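You operate a simulated robot arm through the tools that you are given. There is no shell and no other tool. Be economical: measure what you need, move in short steps, check, and stop when the job is done.

Carry out the task below with a simulated robot arm. There is one attempt and no reset: what you move stays moved.

TASK
Lock the 6 MM disc in its port, switch the flow pump on and set the float at 3.
Fine: the float's top edge at the mark; LOCK all the way; leave it running; leave the other discs alone.
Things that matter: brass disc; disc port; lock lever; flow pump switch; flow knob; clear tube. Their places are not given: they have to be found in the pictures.

It is judged by the outcome, as a careful person would: the job done as asked, and still so three seconds after it is handed in. It fails if anything else is knocked over, pushed out of place, dropped, spilled or broken.

THE ROBOT
A 6-joint arm with a two-finger parallel gripper, fixed in place. Base frame: the origin is at the foot of the arm, x ahead of it, y to its left, z up; the work surface is at about z = 858. Lengths are in mm, angles in degrees, forces in N, time in s.
With the tool pointing down near the work surface it reaches from about 240 to 640 mm from the base axis. Its first joint turns from -66.0 to 66.0 degrees. Payload 2.7 kg.
Tool frame: the origin (TCP) lies between the finger pads and is the grasp point; the fingertips stand 23 mm ahead of it; z points along the fingers, y is the line along which they close. The gripper opens to 94 mm. The fingers are 38 mm wide and 10 mm thick; the gripper's body (54 by 96 mm) begins 39 mm behind the TCP.
Orientation is told as [roll, pitch, yaw] about the base's x, y, z axes, in that order, counted from this pose: with the fingers straight down and closing along the base's y, the tool's x points along the base's -x, its y along +y and its z along -z.

THE INTERFACE
- The arm moves only by the tool servo_tool. Its argument "deltas" is a list that holds one entry, the list of rows, each a list of 7 numbers: the finger opening in mm, from 0 to 94, then the shift along the tool's x, y, z in units of 40 mm (1.0 is 40 mm), then the turn, a rotation vector about the tool's x, y, z in units of 5 degrees (1.0 is 5 degrees). In form: [[[claw, dx, dy, dz, rx, ry, rz], ...]]. A call has 1 to 12 rows; each row shifts and turns the commanded pose from where the row before left it, along the tool's axes as they then stand. A call with a number of a shift or a turn outside -1 to 1 is refused whole. A row lasts 0.2 s, in which the tool goes at most 50 mm and 8.6 degrees; a call with a longer step from one row to the next is refused whole, and so is a gripper value outside its range. A pose out of reach is approached as far as the arm can. The call stops where the force on the tool passes 40 N (or 10 N more than at its start, if that is more) or the arm is blocked; 0.2 s more then pass. The fingers move at their own pace (about 45 mm/s each) and stop on an object; they squeeze with about 36 N. The grip force told is the motor's: it shows also when the fingers shut on nothing. Time passes only in rows, and 0.2 s behind the last, so rows that do not move let the fingers close. It gives the time, the measured TCP pose, the force on the tool (base axes), the opening and the grip force at its end, in the units of the frame above (readings bear some noise).
- Cameras (640 x 400 px; columns grow to the right, rows downward): "scene" is fixed at [87.1, -439.5, 1416.6]; the picture's right is [0.67, -0.75, 0.00], its down [-0.33, -0.29, -0.90] and it looks along [0.67, 0.60, -0.44] (base axes); focal length 325 px, centre (320, 200). "wrist" rides on the gripper at [-39, 0, -44] in the tool frame; the picture's right is [0.00, -1.00, 0.00], its down [0.97, 0.00, -0.24] and it looks along [0.24, 0.00, 0.97] (tool axes); focal length 218 px, centre (320, 200).
- snapshot(camera): a new picture of that camera. No time passes.
- probe_pixels(camera, pixels): for up to 12 pixels [column, row] of the newest picture of that camera ("zoom" is the newest enlarged one), the place [x, y, z] in the base frame of the surface seen there, good to about 2 mm. No time passes.
- zoom(camera, box): a new picture of the part [left, top, right, bottom] of that camera's present view, enlarged. No time passes.
- close_job(): hands the job in; it is judged then, once.

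Work in short steps. Measure before you move; look again where a grasp or a placing could have gone wrong, and mend it. You have 80 turns and 46 pictures in all, the two below and enlarged ones among them. Open the gripper and draw the arm clear of the work before you hand the job in, unless the task says otherwise; then end with one line.

The tools are called after "Call:" by a JSON object that holds its "method" and its "body". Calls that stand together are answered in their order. servo_tool: Moves the arm, as the interface text tells. Its arguments: {"type":"object","properties":{"deltas":{"type":"array"}},"required":["deltas"]} The other tools are called the same way: snapshot (camera) takes a picture; probe_pixels (camera, pixels) gives the place of the surface under pixels of a picture; zoom (camera, box) takes an enlarged picture of a part of a camera's view; close_job () hands the job in.

At the start:

```text
time_s: 0.0
ee_pos: [397.6, 124.2, 1255.2]
orientation: [0.2, -0.1, 0.2]
ft_force: [0.2, 0.8, -0.2]
width: 94.0
gripper_force: 0.1
```

scene: 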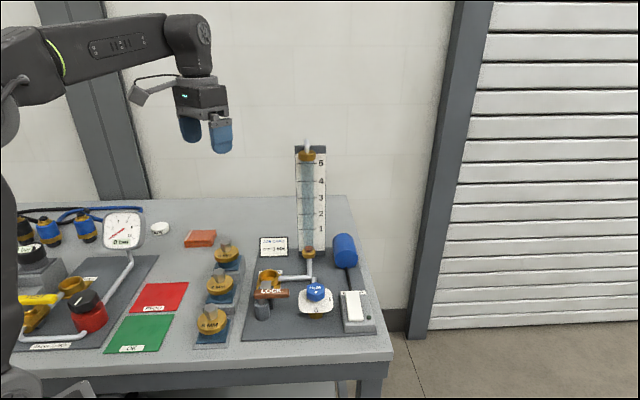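
wrist: 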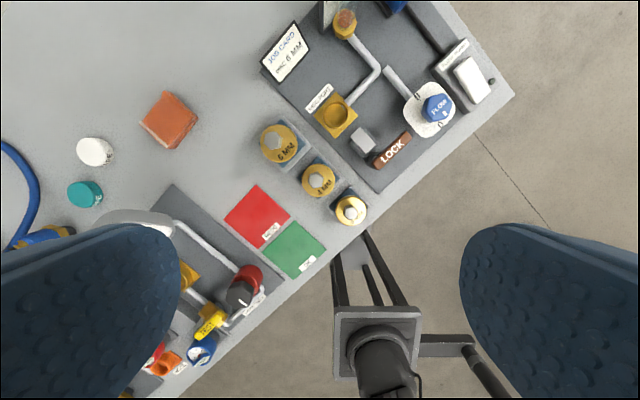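

The wrist view shows three discs at about (279,142), (319,180) and (350,208), plus the port, lever, knob and switch. I'll enlarge both views.

Call:
{"method": "zoom", "body": {"camera": "wrist", "box": [240, 0, 520, 240]}}

Call:
{"method": "zoom", "body": {"camera": "scene", "box": [180, 220, 400, 357]}}

Call:
{"method": "zoom", "body": {"camera": "scene", "box": [230, 130, 400, 270]}}

```text
1.67 times, centred on (380, 120) of wrist
```

zoom: 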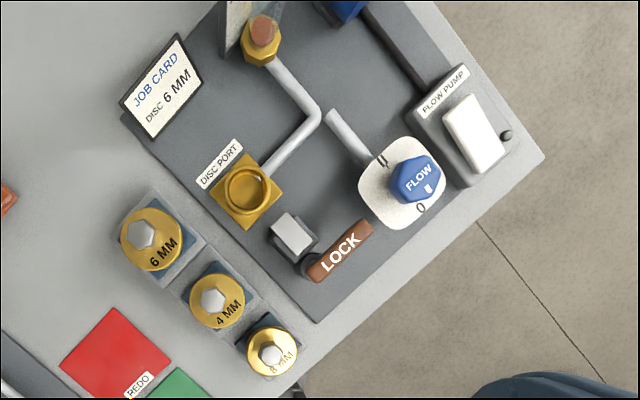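

```text
2.91 times, centred on (290, 288) of scene
```

zoom: 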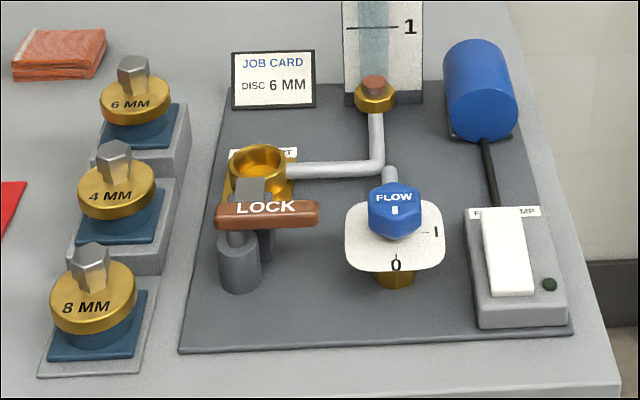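

```text
2.86 times, centred on (315, 200) of scene
```

zoom: 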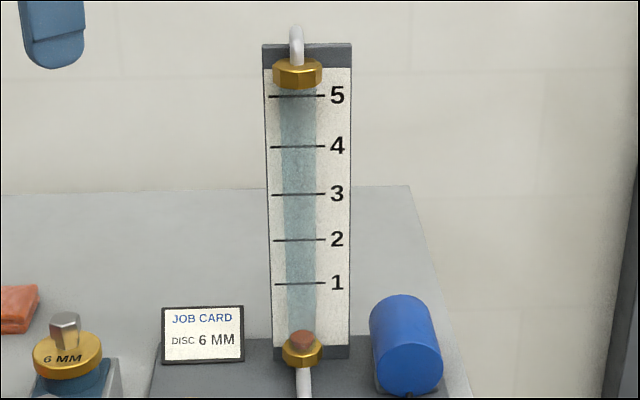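

I'll probe the disc, port, lever, knob and switch in the full pictures.

Call:
{"method": "probe_pixels", "body": {"camera": "wrist", "pixels": [[274, 140], [290, 152], [288, 163], [335, 116], [345, 103], [318, 180], [364, 142], [376, 163], [402, 139], [437, 108], [473, 82], [463, 66]]}}

Call:
{"method": "probe_pixels", "body": {"camera": "scene", "pixels": [[226, 243], [226, 256], [266, 275], [259, 277], [257, 292], [288, 291], [262, 311], [315, 290], [314, 297], [354, 296], [349, 318], [306, 250]]}}

```text
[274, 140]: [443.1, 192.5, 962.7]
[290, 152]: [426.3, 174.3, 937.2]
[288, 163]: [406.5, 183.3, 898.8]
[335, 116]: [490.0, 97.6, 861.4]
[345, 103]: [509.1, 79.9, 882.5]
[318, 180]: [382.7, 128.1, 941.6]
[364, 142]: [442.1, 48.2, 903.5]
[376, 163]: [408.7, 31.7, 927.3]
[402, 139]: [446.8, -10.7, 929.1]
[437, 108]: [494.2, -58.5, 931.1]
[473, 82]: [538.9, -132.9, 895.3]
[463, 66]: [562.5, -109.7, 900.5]
```

```text
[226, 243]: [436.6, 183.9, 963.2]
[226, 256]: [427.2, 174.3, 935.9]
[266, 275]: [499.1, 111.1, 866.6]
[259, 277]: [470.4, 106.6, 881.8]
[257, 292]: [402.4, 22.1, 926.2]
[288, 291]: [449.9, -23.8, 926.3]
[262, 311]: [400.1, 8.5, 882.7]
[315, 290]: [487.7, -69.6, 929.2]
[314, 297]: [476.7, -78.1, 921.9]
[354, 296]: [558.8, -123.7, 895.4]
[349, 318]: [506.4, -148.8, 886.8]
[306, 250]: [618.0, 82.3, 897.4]
```

I'll descend partway and turn the tool +42° so it lines up with the rotated panel, then look at the disc and port.

Call:
{"method": "servo_tool", "body": {"deltas": [[[94, 0, 0, 0.45, 0, 0, -0.94], [94, 0, 0, 0.45, 0, 0, -0.94], [94, 0, 0, 0.45, 0, 0, -0.94], [94, 0, 0, 0.45, 0, 0, -0.94], [94, 0, 0, 0.45, 0, 0, -0.94], [94, 0, 0, 0.45, 0, 0, -0.94], [94, 0, 0, 0.45, 0, 0, -0.94], [94, 0, 0, 0.45, 0, 0, -0.94], [94, 0, 0, 0.45, 0, 0, -0.94], [94, -0.5, -0.1, 0, 0, 0, 0], [94, -0.5, -0.1, 0, 0, 0, 0], [94, 0, 0, 0, 0, 0, 0]]]}}

Call:
{"method": "snapshot", "body": {"camera": "wrist"}}

```text
time_s: 2.6
ee_pos: [433.5, 146.9, 1093.7]
orientation: [0.0, 0.0, 42.3]
ft_force: [0.2, 0.2, 0.5]
width: 94.3
gripper_force: 0.0
```

```text
40 pictures are left
```

wrist: 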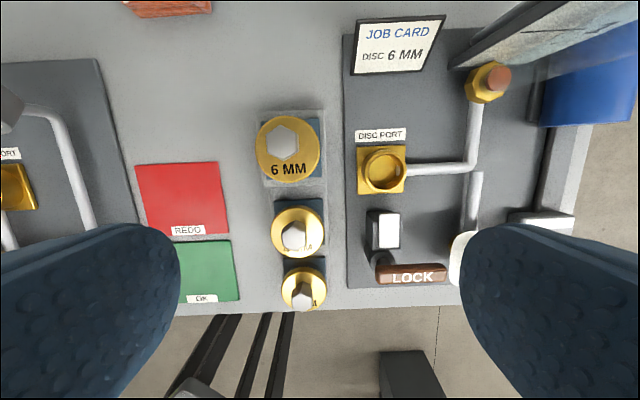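

Call:
{"method": "zoom", "body": {"camera": "wrist", "box": [240, 90, 460, 227]}}

Call:
{"method": "probe_pixels", "body": {"camera": "wrist", "pixels": [[283, 143], [270, 143], [297, 143], [283, 128], [288, 116], [288, 181], [257, 149], [320, 149], [382, 154], [382, 190], [362, 171], [405, 171]]}}

Call:
{"method": "probe_pixels", "body": {"camera": "wrist", "pixels": [[382, 171], [388, 225], [372, 225], [388, 213], [380, 272], [440, 275], [412, 268], [372, 258], [293, 235], [310, 225], [312, 120], [312, 185]]}}

```text
2.91 times, centred on (350, 158) of wrist
```

zoom: 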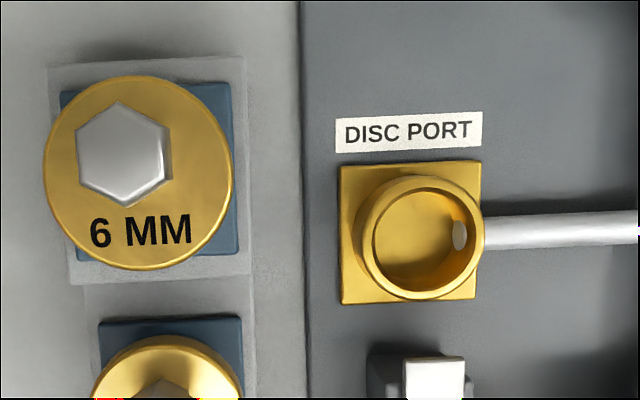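

```text
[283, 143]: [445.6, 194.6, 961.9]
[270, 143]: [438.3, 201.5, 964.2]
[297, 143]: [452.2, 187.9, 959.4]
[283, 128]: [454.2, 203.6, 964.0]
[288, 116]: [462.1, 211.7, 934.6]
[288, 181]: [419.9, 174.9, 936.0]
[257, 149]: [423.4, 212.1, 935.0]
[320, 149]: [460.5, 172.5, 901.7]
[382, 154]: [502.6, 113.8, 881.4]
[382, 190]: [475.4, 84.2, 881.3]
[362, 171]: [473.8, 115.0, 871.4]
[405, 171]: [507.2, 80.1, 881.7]
```

```text
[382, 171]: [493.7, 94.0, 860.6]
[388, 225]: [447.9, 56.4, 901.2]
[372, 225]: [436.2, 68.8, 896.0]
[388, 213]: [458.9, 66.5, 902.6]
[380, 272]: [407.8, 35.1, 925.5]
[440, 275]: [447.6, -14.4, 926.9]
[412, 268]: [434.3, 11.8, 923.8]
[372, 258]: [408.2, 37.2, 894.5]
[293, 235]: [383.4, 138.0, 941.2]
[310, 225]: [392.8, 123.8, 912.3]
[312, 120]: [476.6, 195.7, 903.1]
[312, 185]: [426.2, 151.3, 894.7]
```

The hex handle's top is at about (445,195,962), roughly 5 mm behind the flange centre (441,193). Its flats face across the row, so my closing axis suits it. The port centre is near (491,98) with its rim at z 881. I'll move above the hex and check.

Call:
{"method": "servo_tool", "body": {"deltas": [[[70, -0.5, 0.35, 0, 0, 0, 0], [70, -0.53, 0.355, 0, 0, 0, 0], [70, 0, 0, 0.6, 0, 0, 0], [70, 0, 0, 0.6, 0, 0, 0], [70, 0, 0, 0.6, 0, 0, 0], [70, 0, 0, 0, 0, 0, 0]]]}}

Call:
{"method": "snapshot", "body": {"camera": "wrist"}}

Call:
{"method": "zoom", "body": {"camera": "scene", "box": [180, 200, 300, 275]}}

```text
time_s: 4.0
ee_pos: [443.8, 193.3, 1020.9]
orientation: [-0.1, -0.1, 42.3]
ft_force: [-0.7, 0.3, -0.3]
width: 69.9
gripper_force: 0.0
```

```text
38 pictures are left
```

wrist: 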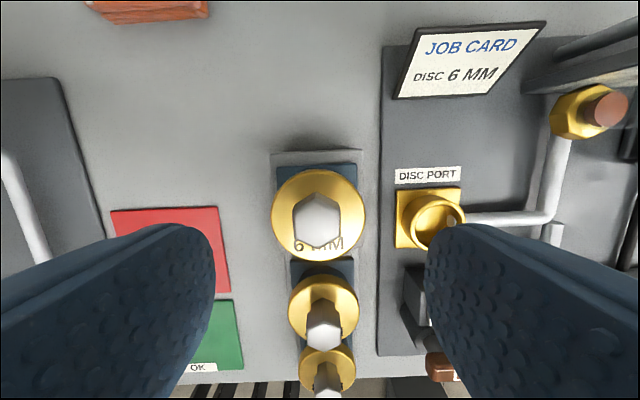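

```text
5.33 times, centred on (240, 238) of scene
```

zoom: 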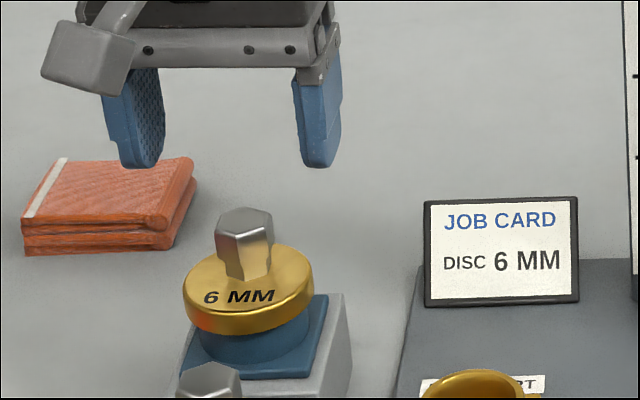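

The hex is centred between the fingers, and its position checks at (445,196). I'll descend to z≈963 and close.

Call:
{"method": "servo_tool", "body": {"deltas": [[[60, -0.075, 0, 0.5, 0, 0, 0], [60, 0, 0, 0.5, 0, 0, 0], [60, 0, 0, 0.42, 0, 0, 0], [60, 0, 0, 0, 0, 0, 0], [0, 0, 0, 0, 0, 0, 0], [0, 0, 0, 0, 0, 0, 0], [0, 0, 0, 0, 0, 0, 0], [0, 0, 0, 0, 0, 0, 0]]]}}

```text
time_s: 5.8
ee_pos: [445.6, 195.8, 965.3]
orientation: [0.1, 0.0, 42.3]
ft_force: [-4.6, 7.0, 0.4]
width: 25.2
gripper_force: 36.2
```

Gripped at 25 mm. I'll lift straight up and look.

Call:
{"method": "servo_tool", "body": {"deltas": [[[0, 0, 0, -0.25, 0, 0, 0], [0, 0, 0, -0.5, 0, 0, 0], [0, 0, 0, -0.5, 0, 0, 0], [0, 0, 0, -0.5, 0, 0, 0], [0, 0, 0, 0, 0, 0, 0]]]}}

Call:
{"method": "zoom", "body": {"camera": "scene", "box": [180, 180, 340, 280]}}

Call:
{"method": "snapshot", "body": {"camera": "wrist"}}

```text
time_s: 7.0
ee_pos: [446.2, 195.9, 1037.0]
orientation: [0.0, 0.0, 42.3]
ft_force: [-0.2, 0.0, -1.8]
width: 24.9
gripper_force: 36.1
```

```text
4.00 times, centred on (260, 230) of scene
```

zoom: 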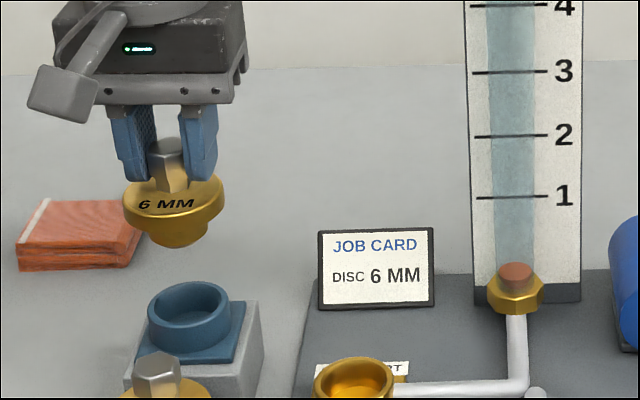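

```text
35 pictures are left
```

wrist: 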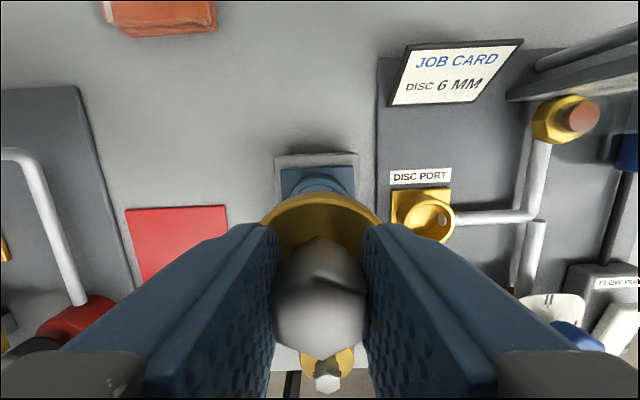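

The disc is out of its blue socket. To get the exact displacement I'll compare that socket's ring with the port's ring.

Call:
{"method": "zoom", "body": {"camera": "scene", "box": [205, 240, 295, 296]}}

```text
7.11 times, centred on (250, 268) of scene
```

zoom: 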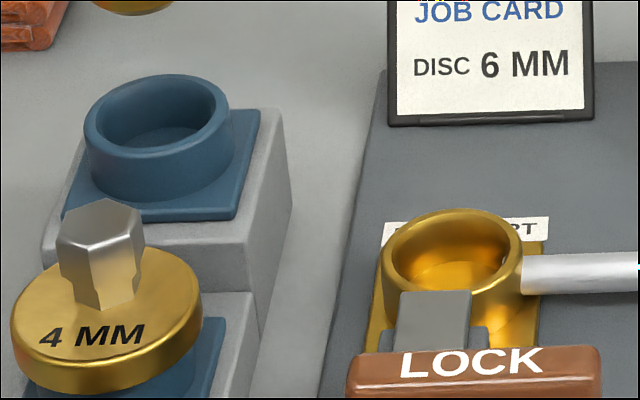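

Call:
{"method": "probe_pixels", "body": {"camera": "zoom", "pixels": [[160, 79], [90, 128], [226, 104], [135, 156], [200, 139], [110, 93], [458, 213], [387, 264], [517, 240], [410, 230], [500, 280], [505, 222]]}}

Call:
{"method": "probe_pixels", "body": {"camera": "wrist", "pixels": [[428, 200], [450, 222], [426, 240], [404, 220], [412, 205], [443, 207], [412, 236], [443, 236], [426, 218], [320, 178]]}}

```text
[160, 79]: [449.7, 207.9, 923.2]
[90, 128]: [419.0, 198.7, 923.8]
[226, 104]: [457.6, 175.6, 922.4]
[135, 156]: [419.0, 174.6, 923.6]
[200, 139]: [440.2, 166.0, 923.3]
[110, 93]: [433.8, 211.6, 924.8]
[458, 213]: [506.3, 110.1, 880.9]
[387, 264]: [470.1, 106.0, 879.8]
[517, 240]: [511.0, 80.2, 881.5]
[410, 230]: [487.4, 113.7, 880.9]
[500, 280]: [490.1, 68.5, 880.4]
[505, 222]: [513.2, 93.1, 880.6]
```

```text
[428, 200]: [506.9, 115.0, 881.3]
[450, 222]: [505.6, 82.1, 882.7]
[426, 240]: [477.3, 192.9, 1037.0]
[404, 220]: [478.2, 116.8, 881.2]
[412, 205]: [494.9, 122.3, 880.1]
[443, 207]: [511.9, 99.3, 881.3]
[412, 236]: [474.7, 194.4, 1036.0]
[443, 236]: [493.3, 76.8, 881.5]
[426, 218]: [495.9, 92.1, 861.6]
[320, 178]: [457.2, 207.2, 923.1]
```

From the ring fits, socket to port is about (51.5, −95.3). The target TCP is therefore (497,100.5), seating near z 923. I'll go above the port.

Call:
{"method": "servo_tool", "body": {"deltas": [[[0, 0.166, -0.655, 0, 0, 0, 0], [0, 0.166, -0.655, 0, 0, 0, 0], [0, 0.166, -0.655, 0, 0, 0, 0], [0, 0.166, -0.655, 0, 0, 0, 0], [0, 0, 0, 0.5, 0, 0, 0], [0, 0, 0, 0.5, 0, 0, 0], [0, 0, 0, 0.5, 0, 0, 0], [0, 0, 0, 0.35, 0, 0, 0], [0, 0, 0, 0, 0, 0, 0]]]}}

Call:
{"method": "zoom", "body": {"camera": "scene", "box": [220, 230, 332, 300]}}

Call:
{"method": "snapshot", "body": {"camera": "wrist"}}

```text
time_s: 9.0
ee_pos: [495.8, 100.9, 959.7]
orientation: [0.0, -0.1, 42.3]
ft_force: [0.4, -0.3, -1.3]
width: 25.2
gripper_force: 36.3
```

```text
5.71 times, centred on (276, 265) of scene
```

zoom: 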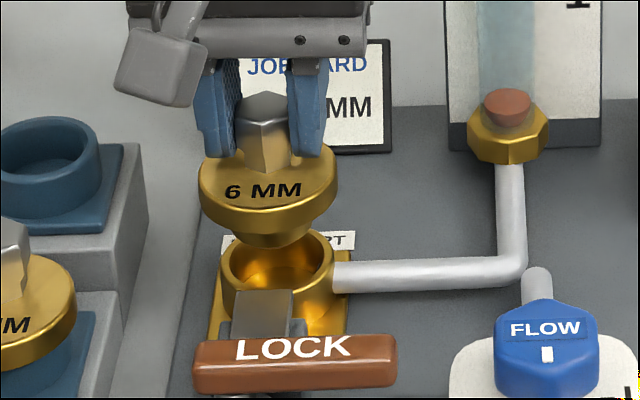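

```text
32 pictures are left
```

wrist: 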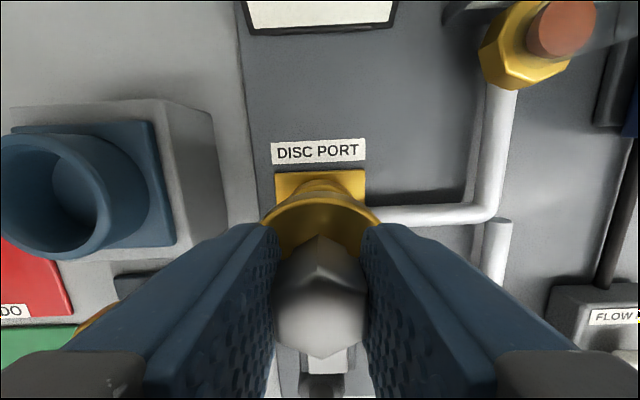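

The disc is about 1.3 mm short of the target along the panel's right. I'll correct and descend slowly into the port.

Call:
{"method": "servo_tool", "body": {"deltas": [[[0, -0.017, -0.03, 0, 0, 0, 0], [0, 0, 0, 0.25, 0, 0, 0], [0, 0, 0, 0.2, 0, 0, 0], [0, 0, 0, 0.15, 0, 0, 0], [0, 0, 0, 0.1, 0, 0, 0], [0, 0, 0, 0.1, 0, 0, 0], [0, 0, 0, 0, 0, 0, 0]]]}}

```text
time_s: 10.6
ee_pos: [495.9, 102.0, 927.7]
orientation: [0.0, 0.0, 42.3]
ft_force: [0.7, -0.3, -1.7]
width: 25.0
gripper_force: 36.1
```

Call:
{"method": "servo_tool", "body": {"deltas": [[[0, 0, 0, 0.06, 0, 0, 0], [0, 0, 0, 0.05, 0, 0, 0], [0, 0, 0, 0.04, 0, 0, 0], [0, 0, 0, 0, 0, 0, 0]]]}}

Call:
{"method": "zoom", "body": {"camera": "scene", "box": [220, 230, 332, 300]}}

```text
time_s: 11.6
ee_pos: [497.5, 101.5, 922.4]
orientation: [0.0, -0.2, 42.3]
ft_force: [1.7, 0.8, 4.5]
width: 25.1
gripper_force: 35.9
```

```text
5.71 times, centred on (276, 265) of scene
```

zoom: 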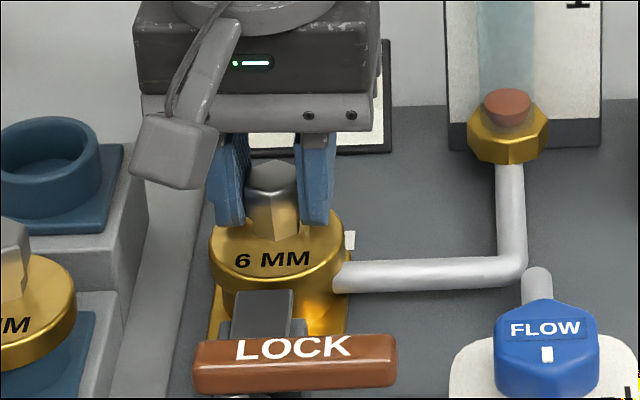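

Contact is felt and z 922.4 matches the expected 922.9, so the disc is seated. I'll release, rise and look.

Call:
{"method": "servo_tool", "body": {"deltas": [[[60, 0, 0, 0, 0, 0, 0], [60, 0, 0, 0, 0, 0, 0], [60, 0, 0, 0, 0, 0, 0], [60, 0, 0, -0.5, 0, 0, 0], [60, 0, 0, -0.75, 0, 0, 0], [60, 0, 0, -0.75, 0, 0, 0], [60, 0.5, -0.4, -0.75, 0, 0, 0], [60, 0.75, -0.4, -0.5, 0, 0, 0], [60, 0, 0, 0, 0, 0, 0]]]}}

Call:
{"method": "snapshot", "body": {"camera": "wrist"}}

Call:
{"method": "zoom", "body": {"camera": "scene", "box": [228, 250, 340, 320]}}

```text
time_s: 13.6
ee_pos: [481.2, 42.1, 1054.5]
orientation: [-0.1, -0.2, 42.4]
ft_force: [-1.1, 0.8, -0.3]
width: 60.0
gripper_force: 0.1
```

```text
30 pictures are left
```

wrist: 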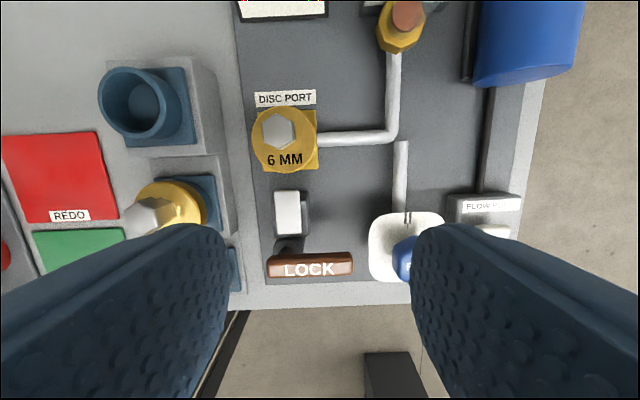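

```text
5.71 times, centred on (284, 285) of scene
```

zoom: 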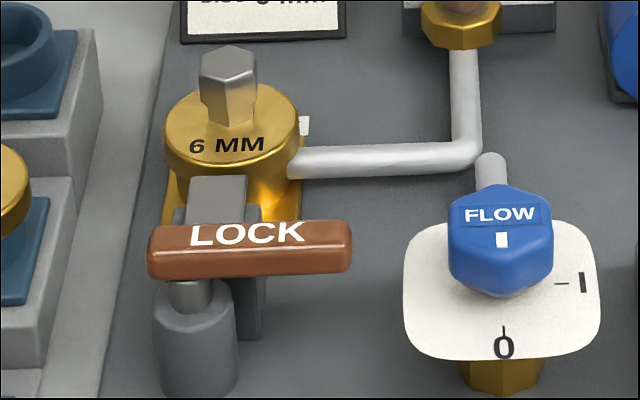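

Call:
{"method": "zoom", "body": {"camera": "wrist", "box": [240, 80, 464, 300]}}

Call:
{"method": "probe_pixels", "body": {"camera": "wrist", "pixels": [[287, 195], [287, 230], [305, 200], [305, 230], [288, 246], [270, 258], [350, 258], [268, 272], [350, 272], [282, 168], [408, 218], [402, 275]]}}

```text
1.82 times, centred on (352, 190) of wrist
```

zoom: 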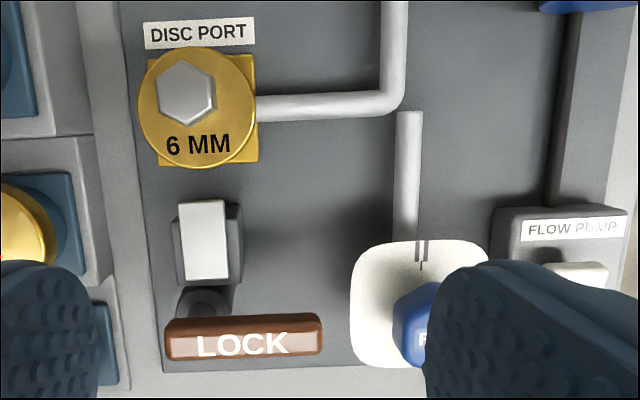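

```text
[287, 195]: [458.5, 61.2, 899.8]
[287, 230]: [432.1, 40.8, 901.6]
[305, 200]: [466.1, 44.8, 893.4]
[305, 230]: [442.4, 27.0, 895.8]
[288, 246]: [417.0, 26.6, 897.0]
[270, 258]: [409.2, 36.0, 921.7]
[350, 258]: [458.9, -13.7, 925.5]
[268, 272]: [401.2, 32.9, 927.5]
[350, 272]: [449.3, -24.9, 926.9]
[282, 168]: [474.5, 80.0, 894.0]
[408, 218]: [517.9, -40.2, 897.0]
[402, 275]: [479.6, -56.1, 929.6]
```

The disc is seated flat. The lock lever pivots on a post at its left end, near (414,23), with its bar to the right at z≈926 and a sliding bolt facing the disc behind it. I'll turn the gripper by 90° so the fingers can straddle the bar and hover over it.

Call:
{"method": "servo_tool", "body": {"deltas": [[[60, 0, 0, 0, 0, 0, 1], [60, 0, 0, 0, 0, 0, 1], [60, 0, 0, 0, 0, 0, 1], [60, 0, 0, 0, 0, 0, 1], [60, 0, 0, 0, 0, 0, 1], [60, 0, 0, 0, 0, 0, 1], [60, 0, 0, 0, 0, 0, 1], [60, 0, 0, 0, 0, 0, 1], [60, 0, 0, 0, 0, 0, 1]]]}}

Call:
{"method": "servo_tool", "body": {"deltas": [[[60, 0, 0, 0, 0, 0, 1], [60, 0, 0, 0, 0, 0, 1], [60, 0, 0, 0, 0, 0, 1], [60, 0, 0, 0, 0, 0, 1], [60, 0, 0, 0, 0, 0, 1], [60, 0, 0, 0, 0, 0, 1], [60, 0, 0, 0, 0, 0, 1], [60, 0, 0, 0, 0, 0, 1], [60, 0, 0, 0, 0, 0, 1], [60, -0.11, -0.77, 0.4, 0, 0, 0], [60, -0.125, -0.77, 0.4, 0, 0, 0], [60, 0, 0, 0.4, 0, 0, 0]]]}}

Call:
{"method": "snapshot", "body": {"camera": "wrist"}}

Call:
{"method": "zoom", "body": {"camera": "scene", "box": [220, 230, 360, 330]}}

```text
time_s: 15.6
ee_pos: [481.6, 42.5, 1053.0]
orientation: [0.2, 0.0, -2.7]
ft_force: [0.4, 0.5, -0.4]
width: 60.2
gripper_force: 0.1
```

```text
time_s: 18.2
ee_pos: [443.7, -3.7, 1003.1]
orientation: [0.1, 0.0, -47.6]
ft_force: [0.3, -0.8, 0.9]
width: 60.2
gripper_force: 0.1
```

```text
27 pictures are left
```

wrist: 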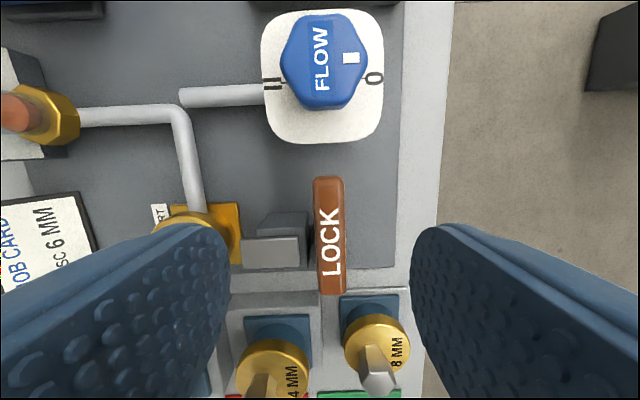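

```text
4.00 times, centred on (290, 280) of scene
```

zoom: 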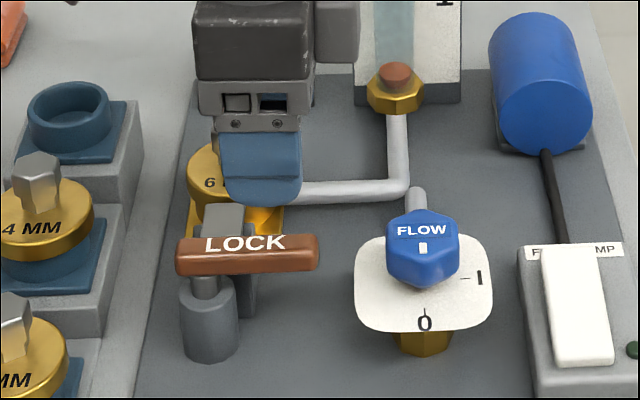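

The bar is about 5.5 mm to the front of the TCP. I'll correct, descend so the tips are at z≈907, and close loosely to 28 mm around the bar.

Call:
{"method": "servo_tool", "body": {"deltas": [[[60, 0, -0.14, 0, 0, 0, 0], [60, 0, 0, 0.5, 0, 0, 0], [60, 0, 0, 0.5, 0, 0, 0], [60, 0, 0, 0.5, 0, 0, 0], [60, 0, 0, 0.3, 0, 0, 0], [28, 0, 0, 0, 0, 0, 0], [28, 0, 0, 0, 0, 0, 0], [28, 0, 0, 0, 0, 0, 0]]]}}

Call:
{"method": "snapshot", "body": {"camera": "wrist"}}

Call:
{"method": "zoom", "body": {"camera": "scene", "box": [220, 230, 360, 330]}}

```text
time_s: 20.0
ee_pos: [439.1, -8.8, 933.0]
orientation: [0.1, -0.1, -47.8]
ft_force: [1.0, -0.4, -0.2]
width: 28.3
gripper_force: 0.0
```

```text
25 pictures are left
```

wrist: 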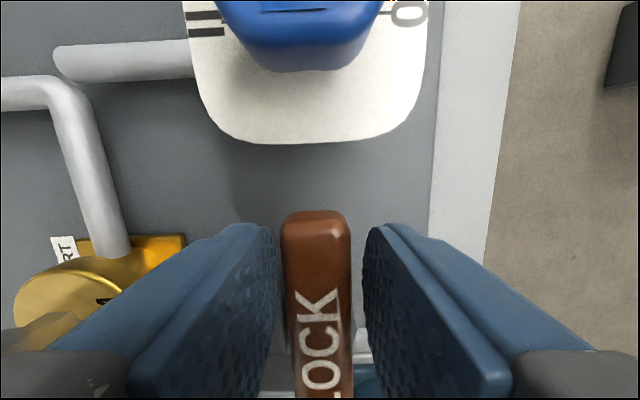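

```text
4.00 times, centred on (290, 280) of scene
```

zoom: 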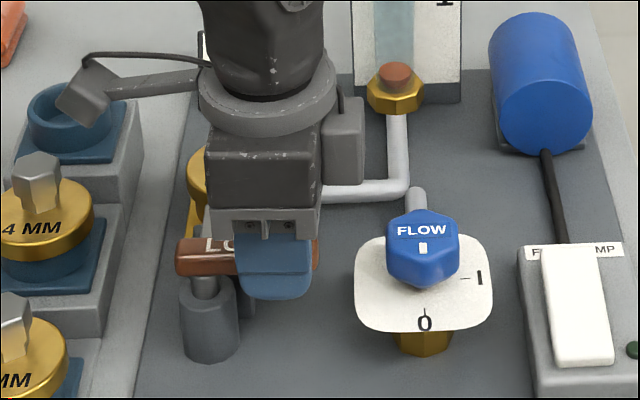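

Straddled cleanly. I'll try the swing towards the disc (counter-clockwise) about the pivot 40 mm away.

Call:
{"method": "servo_tool", "body": {"deltas": [[[28, 0.0038, 0.0872, 0, 0, 0, -1], [28, 0.0038, 0.0872, 0, 0, 0, -1], [28, 0.0038, 0.0872, 0, 0, 0, -1], [28, 0.0038, 0.0872, 0, 0, 0, -1], [28, 0, 0, 0, 0, 0, 0]]]}}

Call:
{"method": "snapshot", "body": {"camera": "wrist"}}

```text
time_s: 21.1
ee_pos: [441.9, -3.0, 930.2]
orientation: [-0.8, 0.8, -28.2]
ft_force: [-9.9, -22.1, 6.6]
width: 38.6
gripper_force: 12.0
stopped in row 5: the force on the tool passed its limit (the readings are from after the stop); the commanded pose is now the measured one
```

```text
23 pictures are left
```

wrist: 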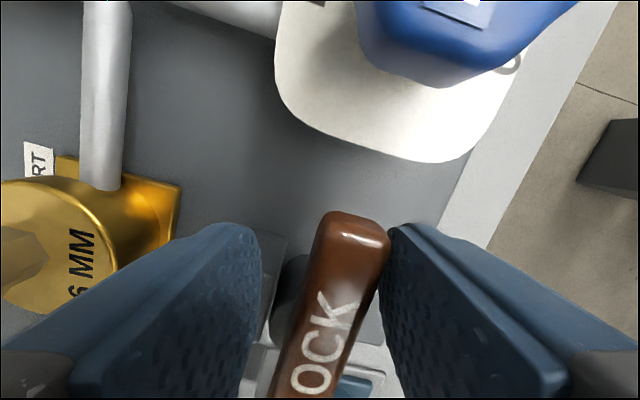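

The bar did not yield that way: it kept its direction while the fingers turned about 20°. I'll undo the turn and try the other direction.

Call:
{"method": "servo_tool", "body": {"deltas": [[[36, 0, -0.05, 0, 0, 0, 0.97], [34, 0, -0.04, -0.03, 0, 0, 0.97], [32, -0.02, -0.03, -0.03, 0, 0, 0.97], [28, -0.02, -0.03, 0, 0, 0, 0.97], [28, 0, 0, 0, 0, 0, 0]]]}}

Call:
{"method": "snapshot", "body": {"camera": "wrist"}}

```text
time_s: 22.3
ee_pos: [442.4, -5.6, 932.8]
orientation: [-0.7, 0.4, -47.5]
ft_force: [0.2, -0.4, -0.5]
width: 28.2
gripper_force: 0.1
```

```text
22 pictures are left
```

wrist: 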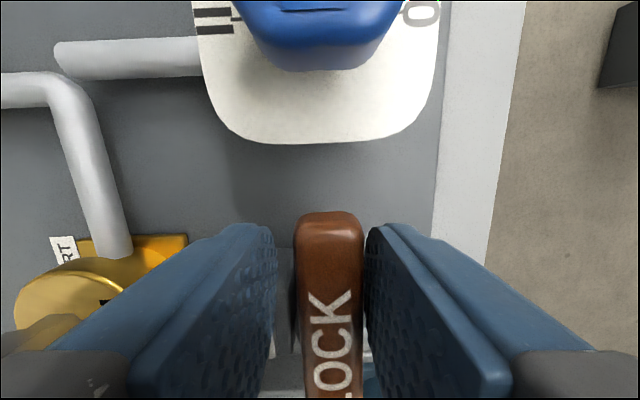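

Call:
{"method": "servo_tool", "body": {"deltas": [[[28, 0, -0.08, 0, 0, 0, 0], [28, 0.0038, -0.0872, 0, 0, 0, 1], [28, 0.0038, -0.0872, 0, 0, 0, 1], [28, 0.0038, -0.0872, 0, 0, 0, 1], [28, 0, 0, 0, 0, 0, 0]]]}}

Call:
{"method": "snapshot", "body": {"camera": "wrist"}}

```text
time_s: 23.5
ee_pos: [430.6, -13.7, 932.8]
orientation: [-0.8, 0.3, -62.5]
ft_force: [-0.2, 0.4, -0.3]
width: 28.2
gripper_force: 0.3
```

```text
21 pictures are left
```

wrist: 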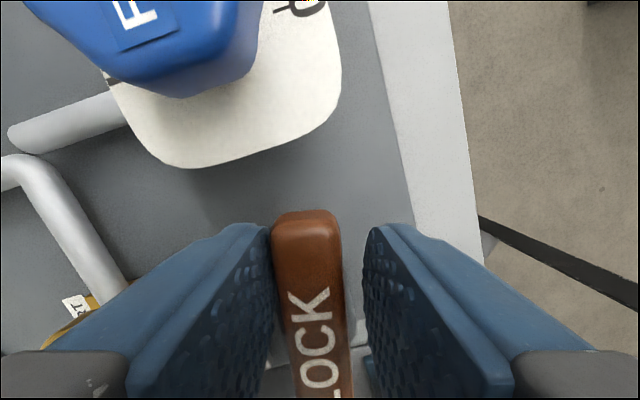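

The lever turns freely clockwise, so I'll continue.

Call:
{"method": "servo_tool", "body": {"deltas": [[[28, 0.0038, -0.0872, 0, 0, 0, 1], [28, 0.0038, -0.0872, 0, 0, 0, 1], [28, 0.0038, -0.0872, 0, 0, 0, 1], [28, 0.0038, -0.0872, 0, 0, 0, 1], [28, 0.0038, -0.0872, 0, 0, 0, 1], [28, 0.0038, -0.0872, 0, 0, 0, 1], [28, 0.0038, -0.0872, 0, 0, 0, 1], [28, 0, 0, 0, 0, 0, 0]]]}}

Call:
{"method": "snapshot", "body": {"camera": "wrist"}}

Call:
{"method": "zoom", "body": {"camera": "scene", "box": [220, 230, 360, 330]}}

```text
time_s: 25.3
ee_pos: [406.7, -19.3, 933.3]
orientation: [-0.9, -0.3, -97.4]
ft_force: [0.9, -0.1, 0.3]
width: 28.0
gripper_force: 0.0
```

```text
20 pictures are left
```

wrist: 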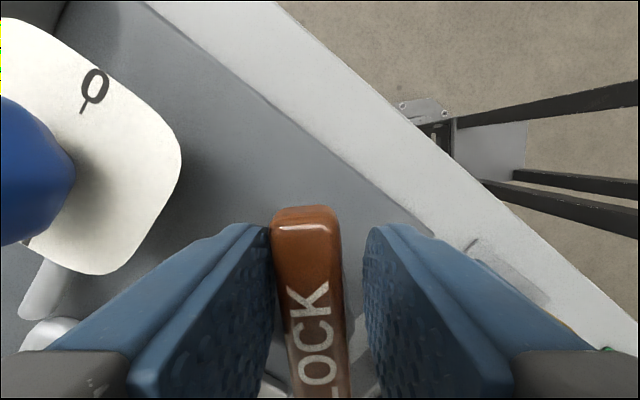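

```text
4.00 times, centred on (290, 280) of scene
```

zoom: 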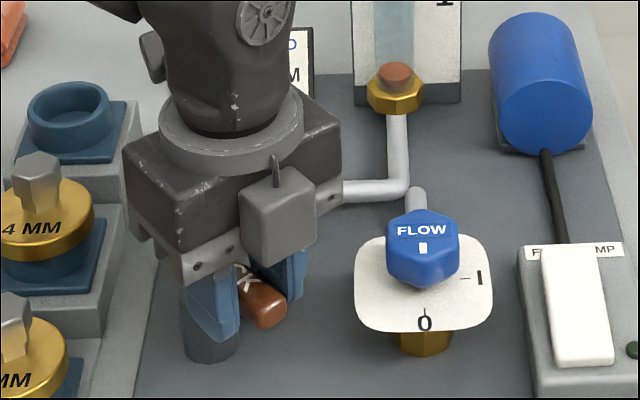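

Call:
{"method": "servo_tool", "body": {"deltas": [[[28, 0.0038, -0.0872, 0, 0, 0, 1], [28, 0.0038, -0.0872, 0, 0, 0, 1], [28, 0.0038, -0.0872, 0, 0, 0, 1], [28, 0.0038, -0.0872, 0, 0, 0, 1], [28, 0.0038, -0.0872, 0, 0, 0, 1], [28, 0.0038, -0.0872, 0, 0, 0, 1], [28, 0.0038, -0.0872, 0, 0, 0, 1], [28, 0.0038, -0.0872, 0, 0, 0, 1], [28, 0.0038, -0.0872, 0, 0, 0, 1], [28, 0.0038, -0.0872, 0, 0, 0, 1], [28, 0, 0, 0, 0, 0, 0]]]}}

Call:
{"method": "snapshot", "body": {"camera": "wrist"}}

Call:
{"method": "zoom", "body": {"camera": "scene", "box": [220, 230, 360, 330]}}

```text
time_s: 27.7
ee_pos: [379.3, -0.7, 935.1]
orientation: [-0.2, -0.7, -147.4]
ft_force: [16.5, -13.0, -4.8]
width: 36.6
gripper_force: 9.6
```

```text
18 pictures are left
```

wrist: 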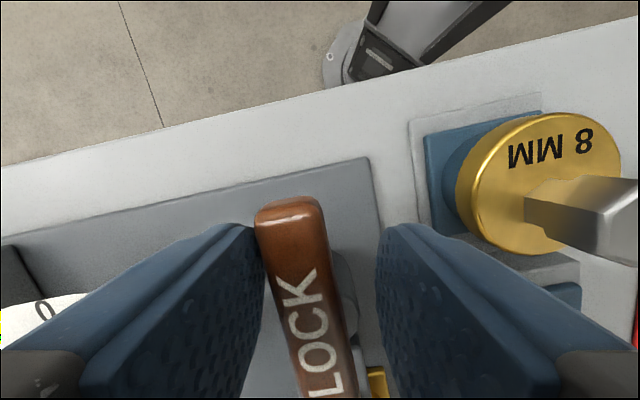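

```text
4.00 times, centred on (290, 280) of scene
```

zoom: 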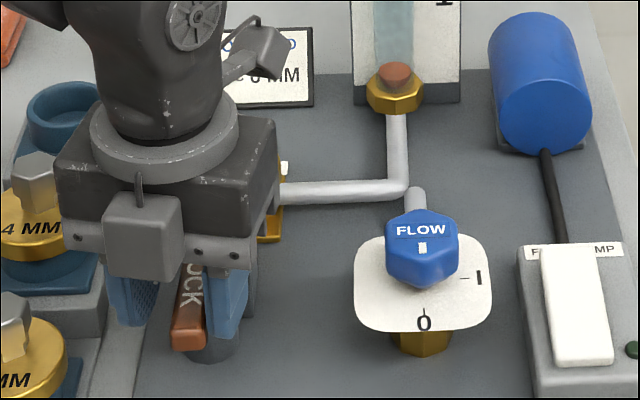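

The force has risen to about 21 N, so the lever seems to be at its stop. I'll give one more small push, back off, rise and look.

Call:
{"method": "servo_tool", "body": {"deltas": [[[28, 0, -0.08, 0, 0, 0, 0], [28, 0, -0.06, 0, 0, 0, 0], [28, 0, 0, 0, 0, 0, 0]]]}}

Call:
{"method": "servo_tool", "body": {"deltas": [[[50, 0, 0.08, 0, 0, 0, 0], [50, 0, 0.06, 0, 0, 0, 0], [50, 0, 0.04, -0.1, 0, 0, 0], [50, 0, 0, -0.5, 0, 0, 0], [50, 0, 0, -0.75, 0, 0, 0], [50, 0, 0, -0.75, 0, 0, -1], [50, 0, 0, -0.75, 0, 0, -1], [50, 0, 0, 0, 0, 0, -1], [50, 0, 0, 0, 0, 0, -1]]]}}

Call:
{"method": "zoom", "body": {"camera": "scene", "box": [220, 230, 360, 330]}}

```text
time_s: 28.5
ee_pos: [377.0, 3.1, 935.6]
orientation: [0.1, -0.6, -147.2]
ft_force: [23.3, -30.0, -2.8]
width: 44.8
gripper_force: 19.2
```

```text
time_s: 30.5
ee_pos: [380.6, -1.2, 1047.4]
orientation: [-0.7, -0.6, -127.3]
ft_force: [-1.0, -0.4, 0.1]
width: 49.8
gripper_force: 0.1
```

```text
4.00 times, centred on (290, 280) of scene
```

zoom: 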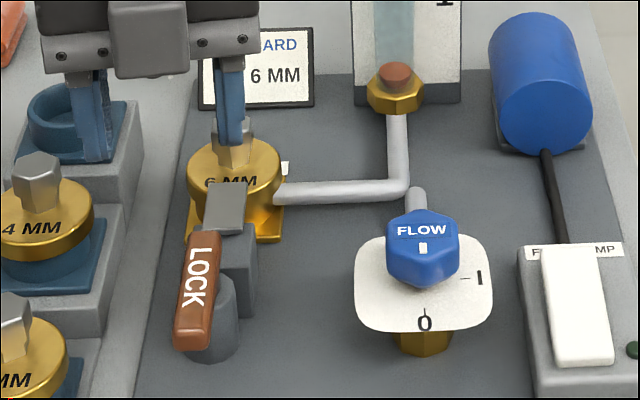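

The lever now points to the front and the bolt has slid over the disc's flange, so it is locked. Next is the pump switch.

Call:
{"method": "zoom", "body": {"camera": "scene", "box": [320, 270, 400, 345]}}

Call:
{"method": "probe_pixels", "body": {"camera": "scene", "pixels": [[347, 294], [359, 294], [353, 300], [355, 307], [356, 314], [361, 319], [371, 318], [366, 315], [373, 325], [378, 317], [344, 293], [340, 322]]}}

```text
5.33 times, centred on (360, 308) of scene
```

zoom: 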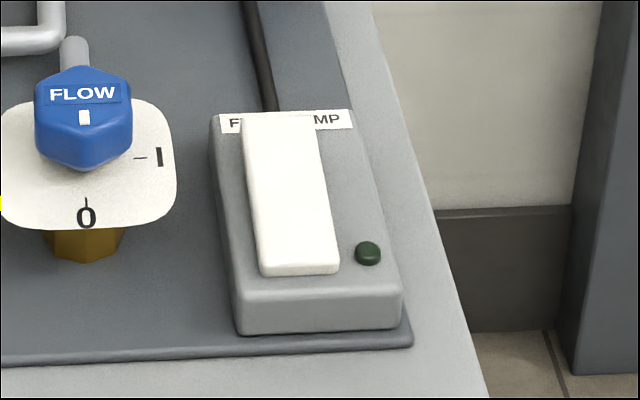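

```text
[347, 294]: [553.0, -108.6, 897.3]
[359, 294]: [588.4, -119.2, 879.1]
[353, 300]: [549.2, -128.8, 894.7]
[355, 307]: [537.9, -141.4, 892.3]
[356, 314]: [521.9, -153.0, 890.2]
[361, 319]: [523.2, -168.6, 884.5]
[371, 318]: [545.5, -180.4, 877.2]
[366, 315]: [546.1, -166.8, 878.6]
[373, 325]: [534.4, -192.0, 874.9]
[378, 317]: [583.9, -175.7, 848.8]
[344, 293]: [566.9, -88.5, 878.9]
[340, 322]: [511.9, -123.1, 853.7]
```

The rocker is high at its back (z≈897) and low at the front (≈890), so pressing the back end should switch it on. I'll turn the tool back to about −48°, close the fingers and go above it.

Call:
{"method": "servo_tool", "body": {"deltas": [[[20, 0, 0, 0, 0, 0, -1], [20, 0, 0, 0, 0, 0, -1], [20, 0, 0, 0, 0, 0, -1], [20, 0, 0, 0, 0, 0, -1], [20, 0, 0, 0, 0, 0, -1], [20, 0, 0, 0, 0, 0, -1], [20, 0, 0, 0, 0, 0, -1], [20, 0, 0, 0, 0, 0, -1], [0, 0, 0, 0, 0, 0, -1], [0, 0, 0, 0, 0, 0, -1], [0, 0, 0, 0, 0, 0, -1], [0, 0, 0, 0, 0, 0, -1]]]}}

Call:
{"method": "servo_tool", "body": {"deltas": [[[0, 0, 0, 0, 0, 0, -1], [0, 0, 0, 0, 0, 0, -1], [0, 0, 0, 0, 0, 0, -1], [0, 0, 0, 0, 0, 0, -1], [0, -0.87, 0.185, 0, 0, 0, 0], [0, -0.87, 0.185, 0, 0, 0, 0], [0, -0.87, 0.185, 0, 0, 0, 0], [0, -0.87, 0.185, 0, 0, 0, 0], [0, -0.87, 0.185, 0, 0, 0, 0], [0, -0.87, 0.185, 0, 0, 0, 0], [0, 0, 0, 0.5, 0, 0, 0], [0, 0, 0, 0.5, 0, 0, 0]]]}}

Call:
{"method": "snapshot", "body": {"camera": "wrist"}}

```text
time_s: 33.1
ee_pos: [381.5, -2.5, 1048.1]
orientation: [-0.8, 0.2, -67.4]
ft_force: [0.2, -0.6, 0.3]
width: 0.1
gripper_force: 35.2
```

```text
time_s: 35.7
ee_pos: [554.7, -125.1, 1005.5]
orientation: [-0.8, 0.4, -47.4]
ft_force: [1.1, 1.1, -1.3]
width: 0.2
gripper_force: 36.2
```

```text
14 pictures are left
```

wrist: 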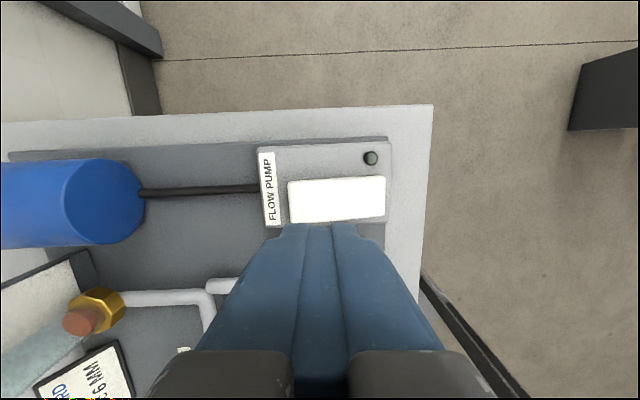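

The rocker's back edge is about 22 mm behind the TCP, and it is centred sideways. I'll shift 10 mm back, descend and press slowly.

Call:
{"method": "servo_tool", "body": {"deltas": [[[0, -0.02, 0.25, 0, 0, 0, 0], [0, 0, 0, 0.6, 0, 0, 0], [0, 0, 0, 0.6, 0, 0, 0], [0, 0, 0, 0.5, 0, 0, 0], [0, 0, 0, 0.3, 0, 0, 0], [0, 0, 0, 0.1, 0, 0, 0], [0, 0, 0, 0.1, 0, 0, 0], [0, 0, 0, 0.05, 0, 0, 0], [0, 0, 0, 0.05, 0, 0, 0]]]}}

```text
time_s: 37.7
ee_pos: [561.2, -120.4, 915.3]
orientation: [-0.8, 0.4, -47.4]
ft_force: [-9.2, 2.5, 15.8]
width: 0.0
gripper_force: 36.5
```

Call:
{"method": "servo_tool", "body": {"deltas": [[[0, 0, 0, 0.06, 0, 0, 0], [0, 0, 0, 0.06, 0, 0, 0], [0, 0, 0, 0.06, 0, 0, 0], [0, 0, 0, 0.06, 0, 0, 0], [0, 0, 0, 0, 0, 0, 0]]]}}

Call:
{"method": "zoom", "body": {"camera": "scene", "box": [280, 140, 400, 340]}}

```text
time_s: 38.2
ee_pos: [563.4, -120.1, 915.0]
orientation: [-0.5, 0.1, -47.4]
ft_force: [-0.2, 0.4, 3.8]
width: 0.0
gripper_force: 35.5
stopped in row 2: the force on the tool passed its limit (the readings are from after the stop); the commanded pose is now the measured one
```

```text
2.00 times, centred on (340, 240) of scene
```

zoom: 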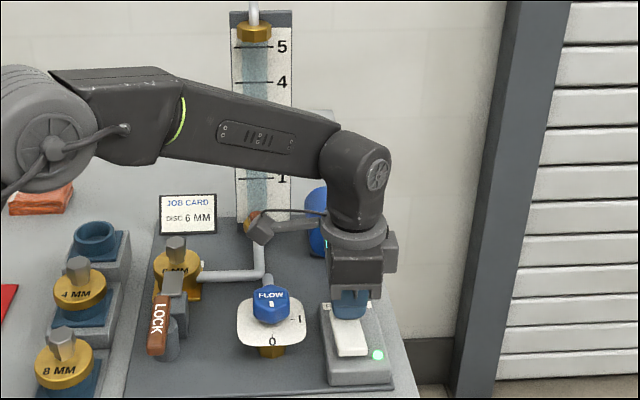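

The lamp is green, so the pump is on. I'll rise, turn to −138° so there is room for a 180° counter-clockwise turn of the knob, and hover over it at about (494.6,−59.9).

Call:
{"method": "servo_tool", "body": {"deltas": [[[0, 0, 0, -0.5, 0, 0, 0], [0, 0, 0, -0.8, 0, 0, 0], [40, 0, 0, -0.8, 0, 0, 0], [70, 0, 0, 0, 0, 0, 1], [70, 0, 0, 0, 0, 0, 1], [70, 0, 0, 0, 0, 0, 1], [70, 0, 0, 0, 0, 0, 1], [70, 0, 0, 0, 0, 0, 1], [70, 0, 0, 0, 0, 0, 1], [70, 0, 0, 0, 0, 0, 1], [70, 0, 0, 0, 0, 0, 1], [70, 0, 0, 0, 0, 0, 1]]]}}

Call:
{"method": "servo_tool", "body": {"deltas": [[[70, 0, 0, 0, 0, 0, 1], [70, 0, 0, 0, 0, 0, 1], [70, 0, 0, 0, 0, 0, 1], [70, 0, 0, 0, 0, 0, 1], [70, 0, 0, 0, 0, 0, 1], [70, 0, 0, 0, 0, 0, 1], [70, 0, 0, 0, 0, 0, 1], [70, 0, 0, 0, 0, 0, 1], [70, 0, 0, 0, 0, 0, 1], [70, -0.09, -0.75, 0, 0, 0, 0], [70, -0.09, -0.76, 0, 0, 0, 0], [70, -0.09, -0.76, 0, 0, 0, 0]]]}}

Call:
{"method": "snapshot", "body": {"camera": "wrist"}}

```text
time_s: 40.8
ee_pos: [563.4, -119.2, 998.7]
orientation: [-0.6, -0.3, -92.5]
ft_force: [0.1, -0.1, 0.9]
width: 70.0
gripper_force: 0.0
```

```text
time_s: 43.4
ee_pos: [493.3, -59.7, 999.0]
orientation: [-0.2, -0.6, -137.4]
ft_force: [0.4, -1.2, -0.5]
width: 69.9
gripper_force: 0.1
```

```text
12 pictures are left
```

wrist: 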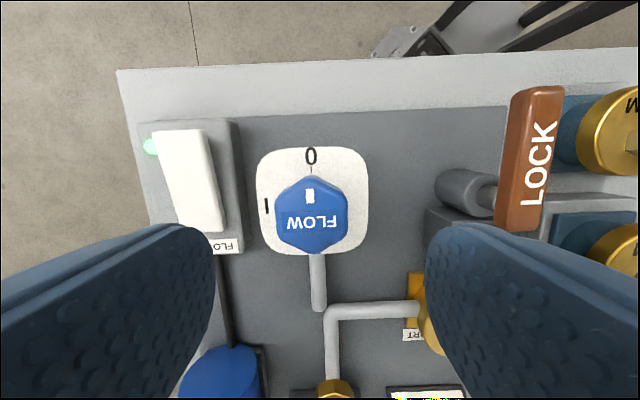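

The knob (centre about (311,213)) is 4–5 mm off in both tool axes. I'll correct, descend with the tips at z≈906 and grip the flats.

Call:
{"method": "servo_tool", "body": {"deltas": [[[70, -0.1, 0.115, 0.3, 0, 0, 0], [70, 0, 0, 0.5, 0, 0, 0], [70, 0, 0, 0.5, 0, 0, 0], [70, 0, 0, 0.3, 0, 0, 0], [70, 0, 0, 0.12, 0, 0, 0], [20, 0, 0, 0, 0, 0, 0], [20, 0, 0, 0, 0, 0, 0], [20, 0, 0, 0, 0, 0, 0], [20, 0, 0, 0, 0, 0, 0]]]}}

```text
time_s: 45.4
ee_pos: [493.8, -67.0, 931.3]
orientation: [-0.3, -0.6, -137.4]
ft_force: [-3.5, 5.5, 0.6]
width: 41.5
gripper_force: 45.6
```

Gripped at 41.5 mm. I'll turn counter-clockwise by 45° and look.

Call:
{"method": "servo_tool", "body": {"deltas": [[[20, 0, 0, 0, 0, 0, -1], [20, 0, 0, 0, 0, 0, -1], [20, 0, 0, 0, 0, 0, -1], [20, 0, 0, 0, 0, 0, -1], [20, 0, 0, 0, 0, 0, -1], [20, 0, 0, 0, 0, 0, -1], [20, 0, 0, 0, 0, 0, -1], [20, 0, 0, 0, 0, 0, -1], [20, 0, 0, 0, 0, 0, -1], [20, 0, 0, 0, 0, 0, 0]]]}}

Call:
{"method": "zoom", "body": {"camera": "scene", "box": [220, 130, 400, 330]}}

```text
time_s: 47.6
ee_pos: [495.2, -67.1, 930.4]
orientation: [-0.4, -0.3, -92.3]
ft_force: [21.1, -7.5, -19.7]
width: 41.6
gripper_force: 45.1
```

```text
2.00 times, centred on (310, 230) of scene
```

zoom: 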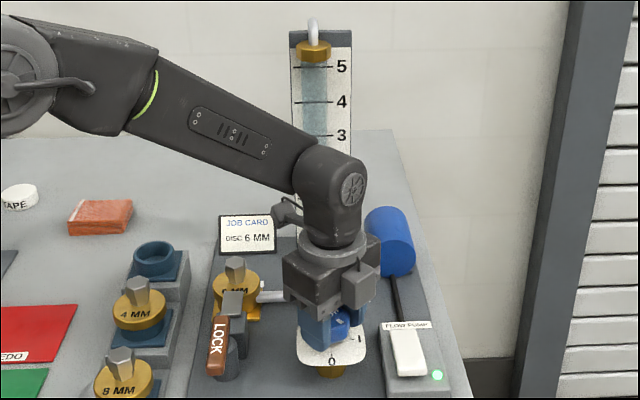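

The 3 mark at zoom (340,135) stays visible above the wrist, and the float is still below it. I'll ease the side load slightly and turn on by 20°.

Call:
{"method": "servo_tool", "body": {"deltas": [[[20, 0, 0.04, 0.02, 0, 0, 0], [20, 0, 0, 0, 0, 0, -1], [20, 0, 0, 0, 0, 0, -1], [20, 0, 0, 0, 0, 0, -1], [20, 0, 0, 0, 0, 0, -1], [20, 0, 0, 0, 0, 0, 0], [20, 0, 0, 0, 0, 0, 0]]]}}

Call:
{"method": "zoom", "body": {"camera": "scene", "box": [270, 130, 370, 230]}}

```text
time_s: 49.2
ee_pos: [496.1, -67.2, 931.0]
orientation: [-0.5, -0.1, -72.3]
ft_force: [8.9, -3.9, 8.0]
width: 41.4
gripper_force: 45.2
```

```text
4.00 times, centred on (320, 180) of scene
```

zoom: 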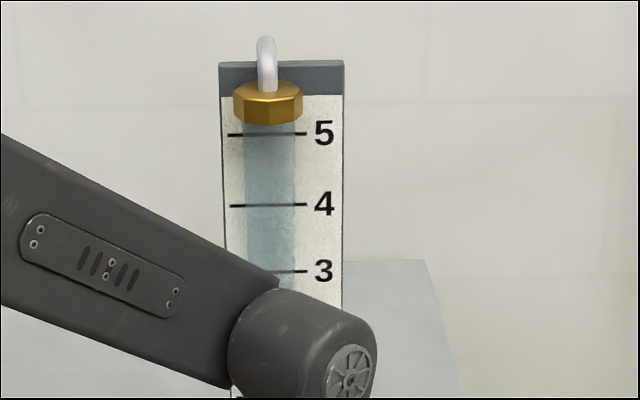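

Still below 3 at 65°, with no float visible at the mark (row 270). I'll turn another 25°.

Call:
{"method": "servo_tool", "body": {"deltas": [[[20, 0, 0.02, 0, 0, 0, 0], [20, 0, 0, 0, 0, 0, -1], [20, 0, 0, 0, 0, 0, -1], [20, 0, 0, 0, 0, 0, -1], [20, 0, 0, 0, 0, 0, -1], [20, 0, 0, 0, 0, 0, -1], [20, 0, 0, 0, 0, 0, 0], [20, 0, 0, 0, 0, 0, 0]]]}}

Call:
{"method": "zoom", "body": {"camera": "scene", "box": [270, 130, 370, 330]}}

```text
time_s: 51.0
ee_pos: [497.0, -65.6, 930.3]
orientation: [-0.4, 0.1, -47.4]
ft_force: [6.5, 0.8, 18.2]
width: 41.4
gripper_force: 45.2
```

```text
2.00 times, centred on (320, 230) of scene
```

zoom: 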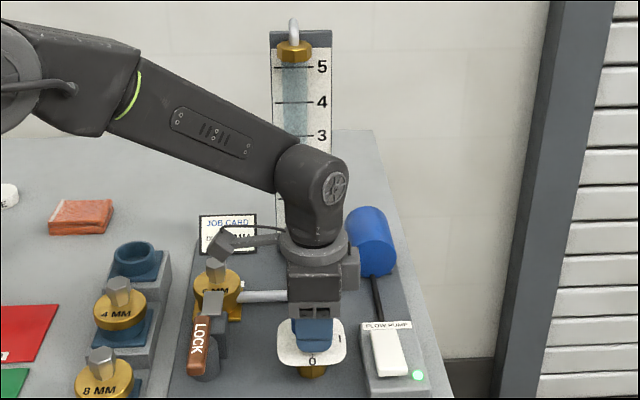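

I can't see the float, so I'll release, draw clear to the left and check the tube and knob angle in one picture.

Call:
{"method": "servo_tool", "body": {"deltas": [[[70, 0, 0, 0, 0, 0, 0], [70, 0, 0, 0, 0, 0, 0], [70, 0, 0, 0, 0, 0, 0], [70, 0, 0, -0.6, 0, 0, 0], [70, 0, 0, -0.9, 0, 0, 0], [70, 0, 0, -0.9, 0, 0, 0], [70, 0.9, 0, -0.3, 0, 0, 0], [70, 0.9, 0, 0, 0, 0, 0], [70, 0.9, 0, 0, 0, 0, 0], [70, 0.9, 0, 0, 0, 0, 0], [70, 0, 0, 0, 0, 0, 0]]]}}

Call:
{"method": "zoom", "body": {"camera": "scene", "box": [255, 140, 355, 320]}}

```text
time_s: 53.4
ee_pos: [397.7, 39.7, 1038.4]
orientation: [-0.7, 0.2, -47.5]
ft_force: [0.0, -0.7, 0.4]
width: 69.7
gripper_force: 0.1
```

```text
2.22 times, centred on (305, 230) of scene
```

zoom: 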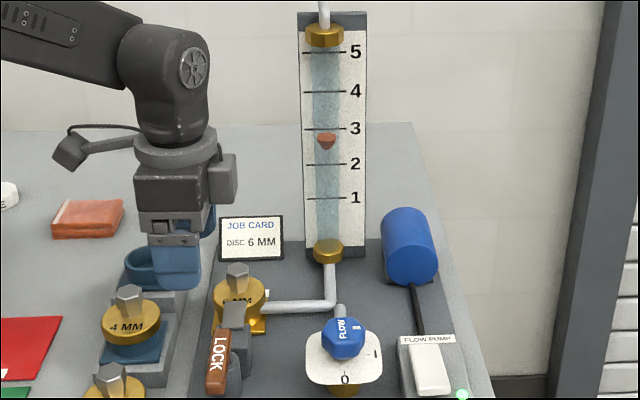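

The float is just below 3. I'll enlarge for an accurate reading.

Call:
{"method": "zoom", "body": {"camera": "scene", "box": [286, 180, 326, 220]}}

```text
10.00 times, centred on (306, 200) of scene
```

zoom: 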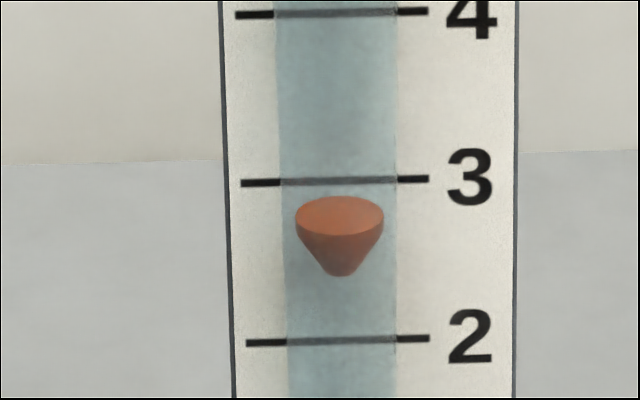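

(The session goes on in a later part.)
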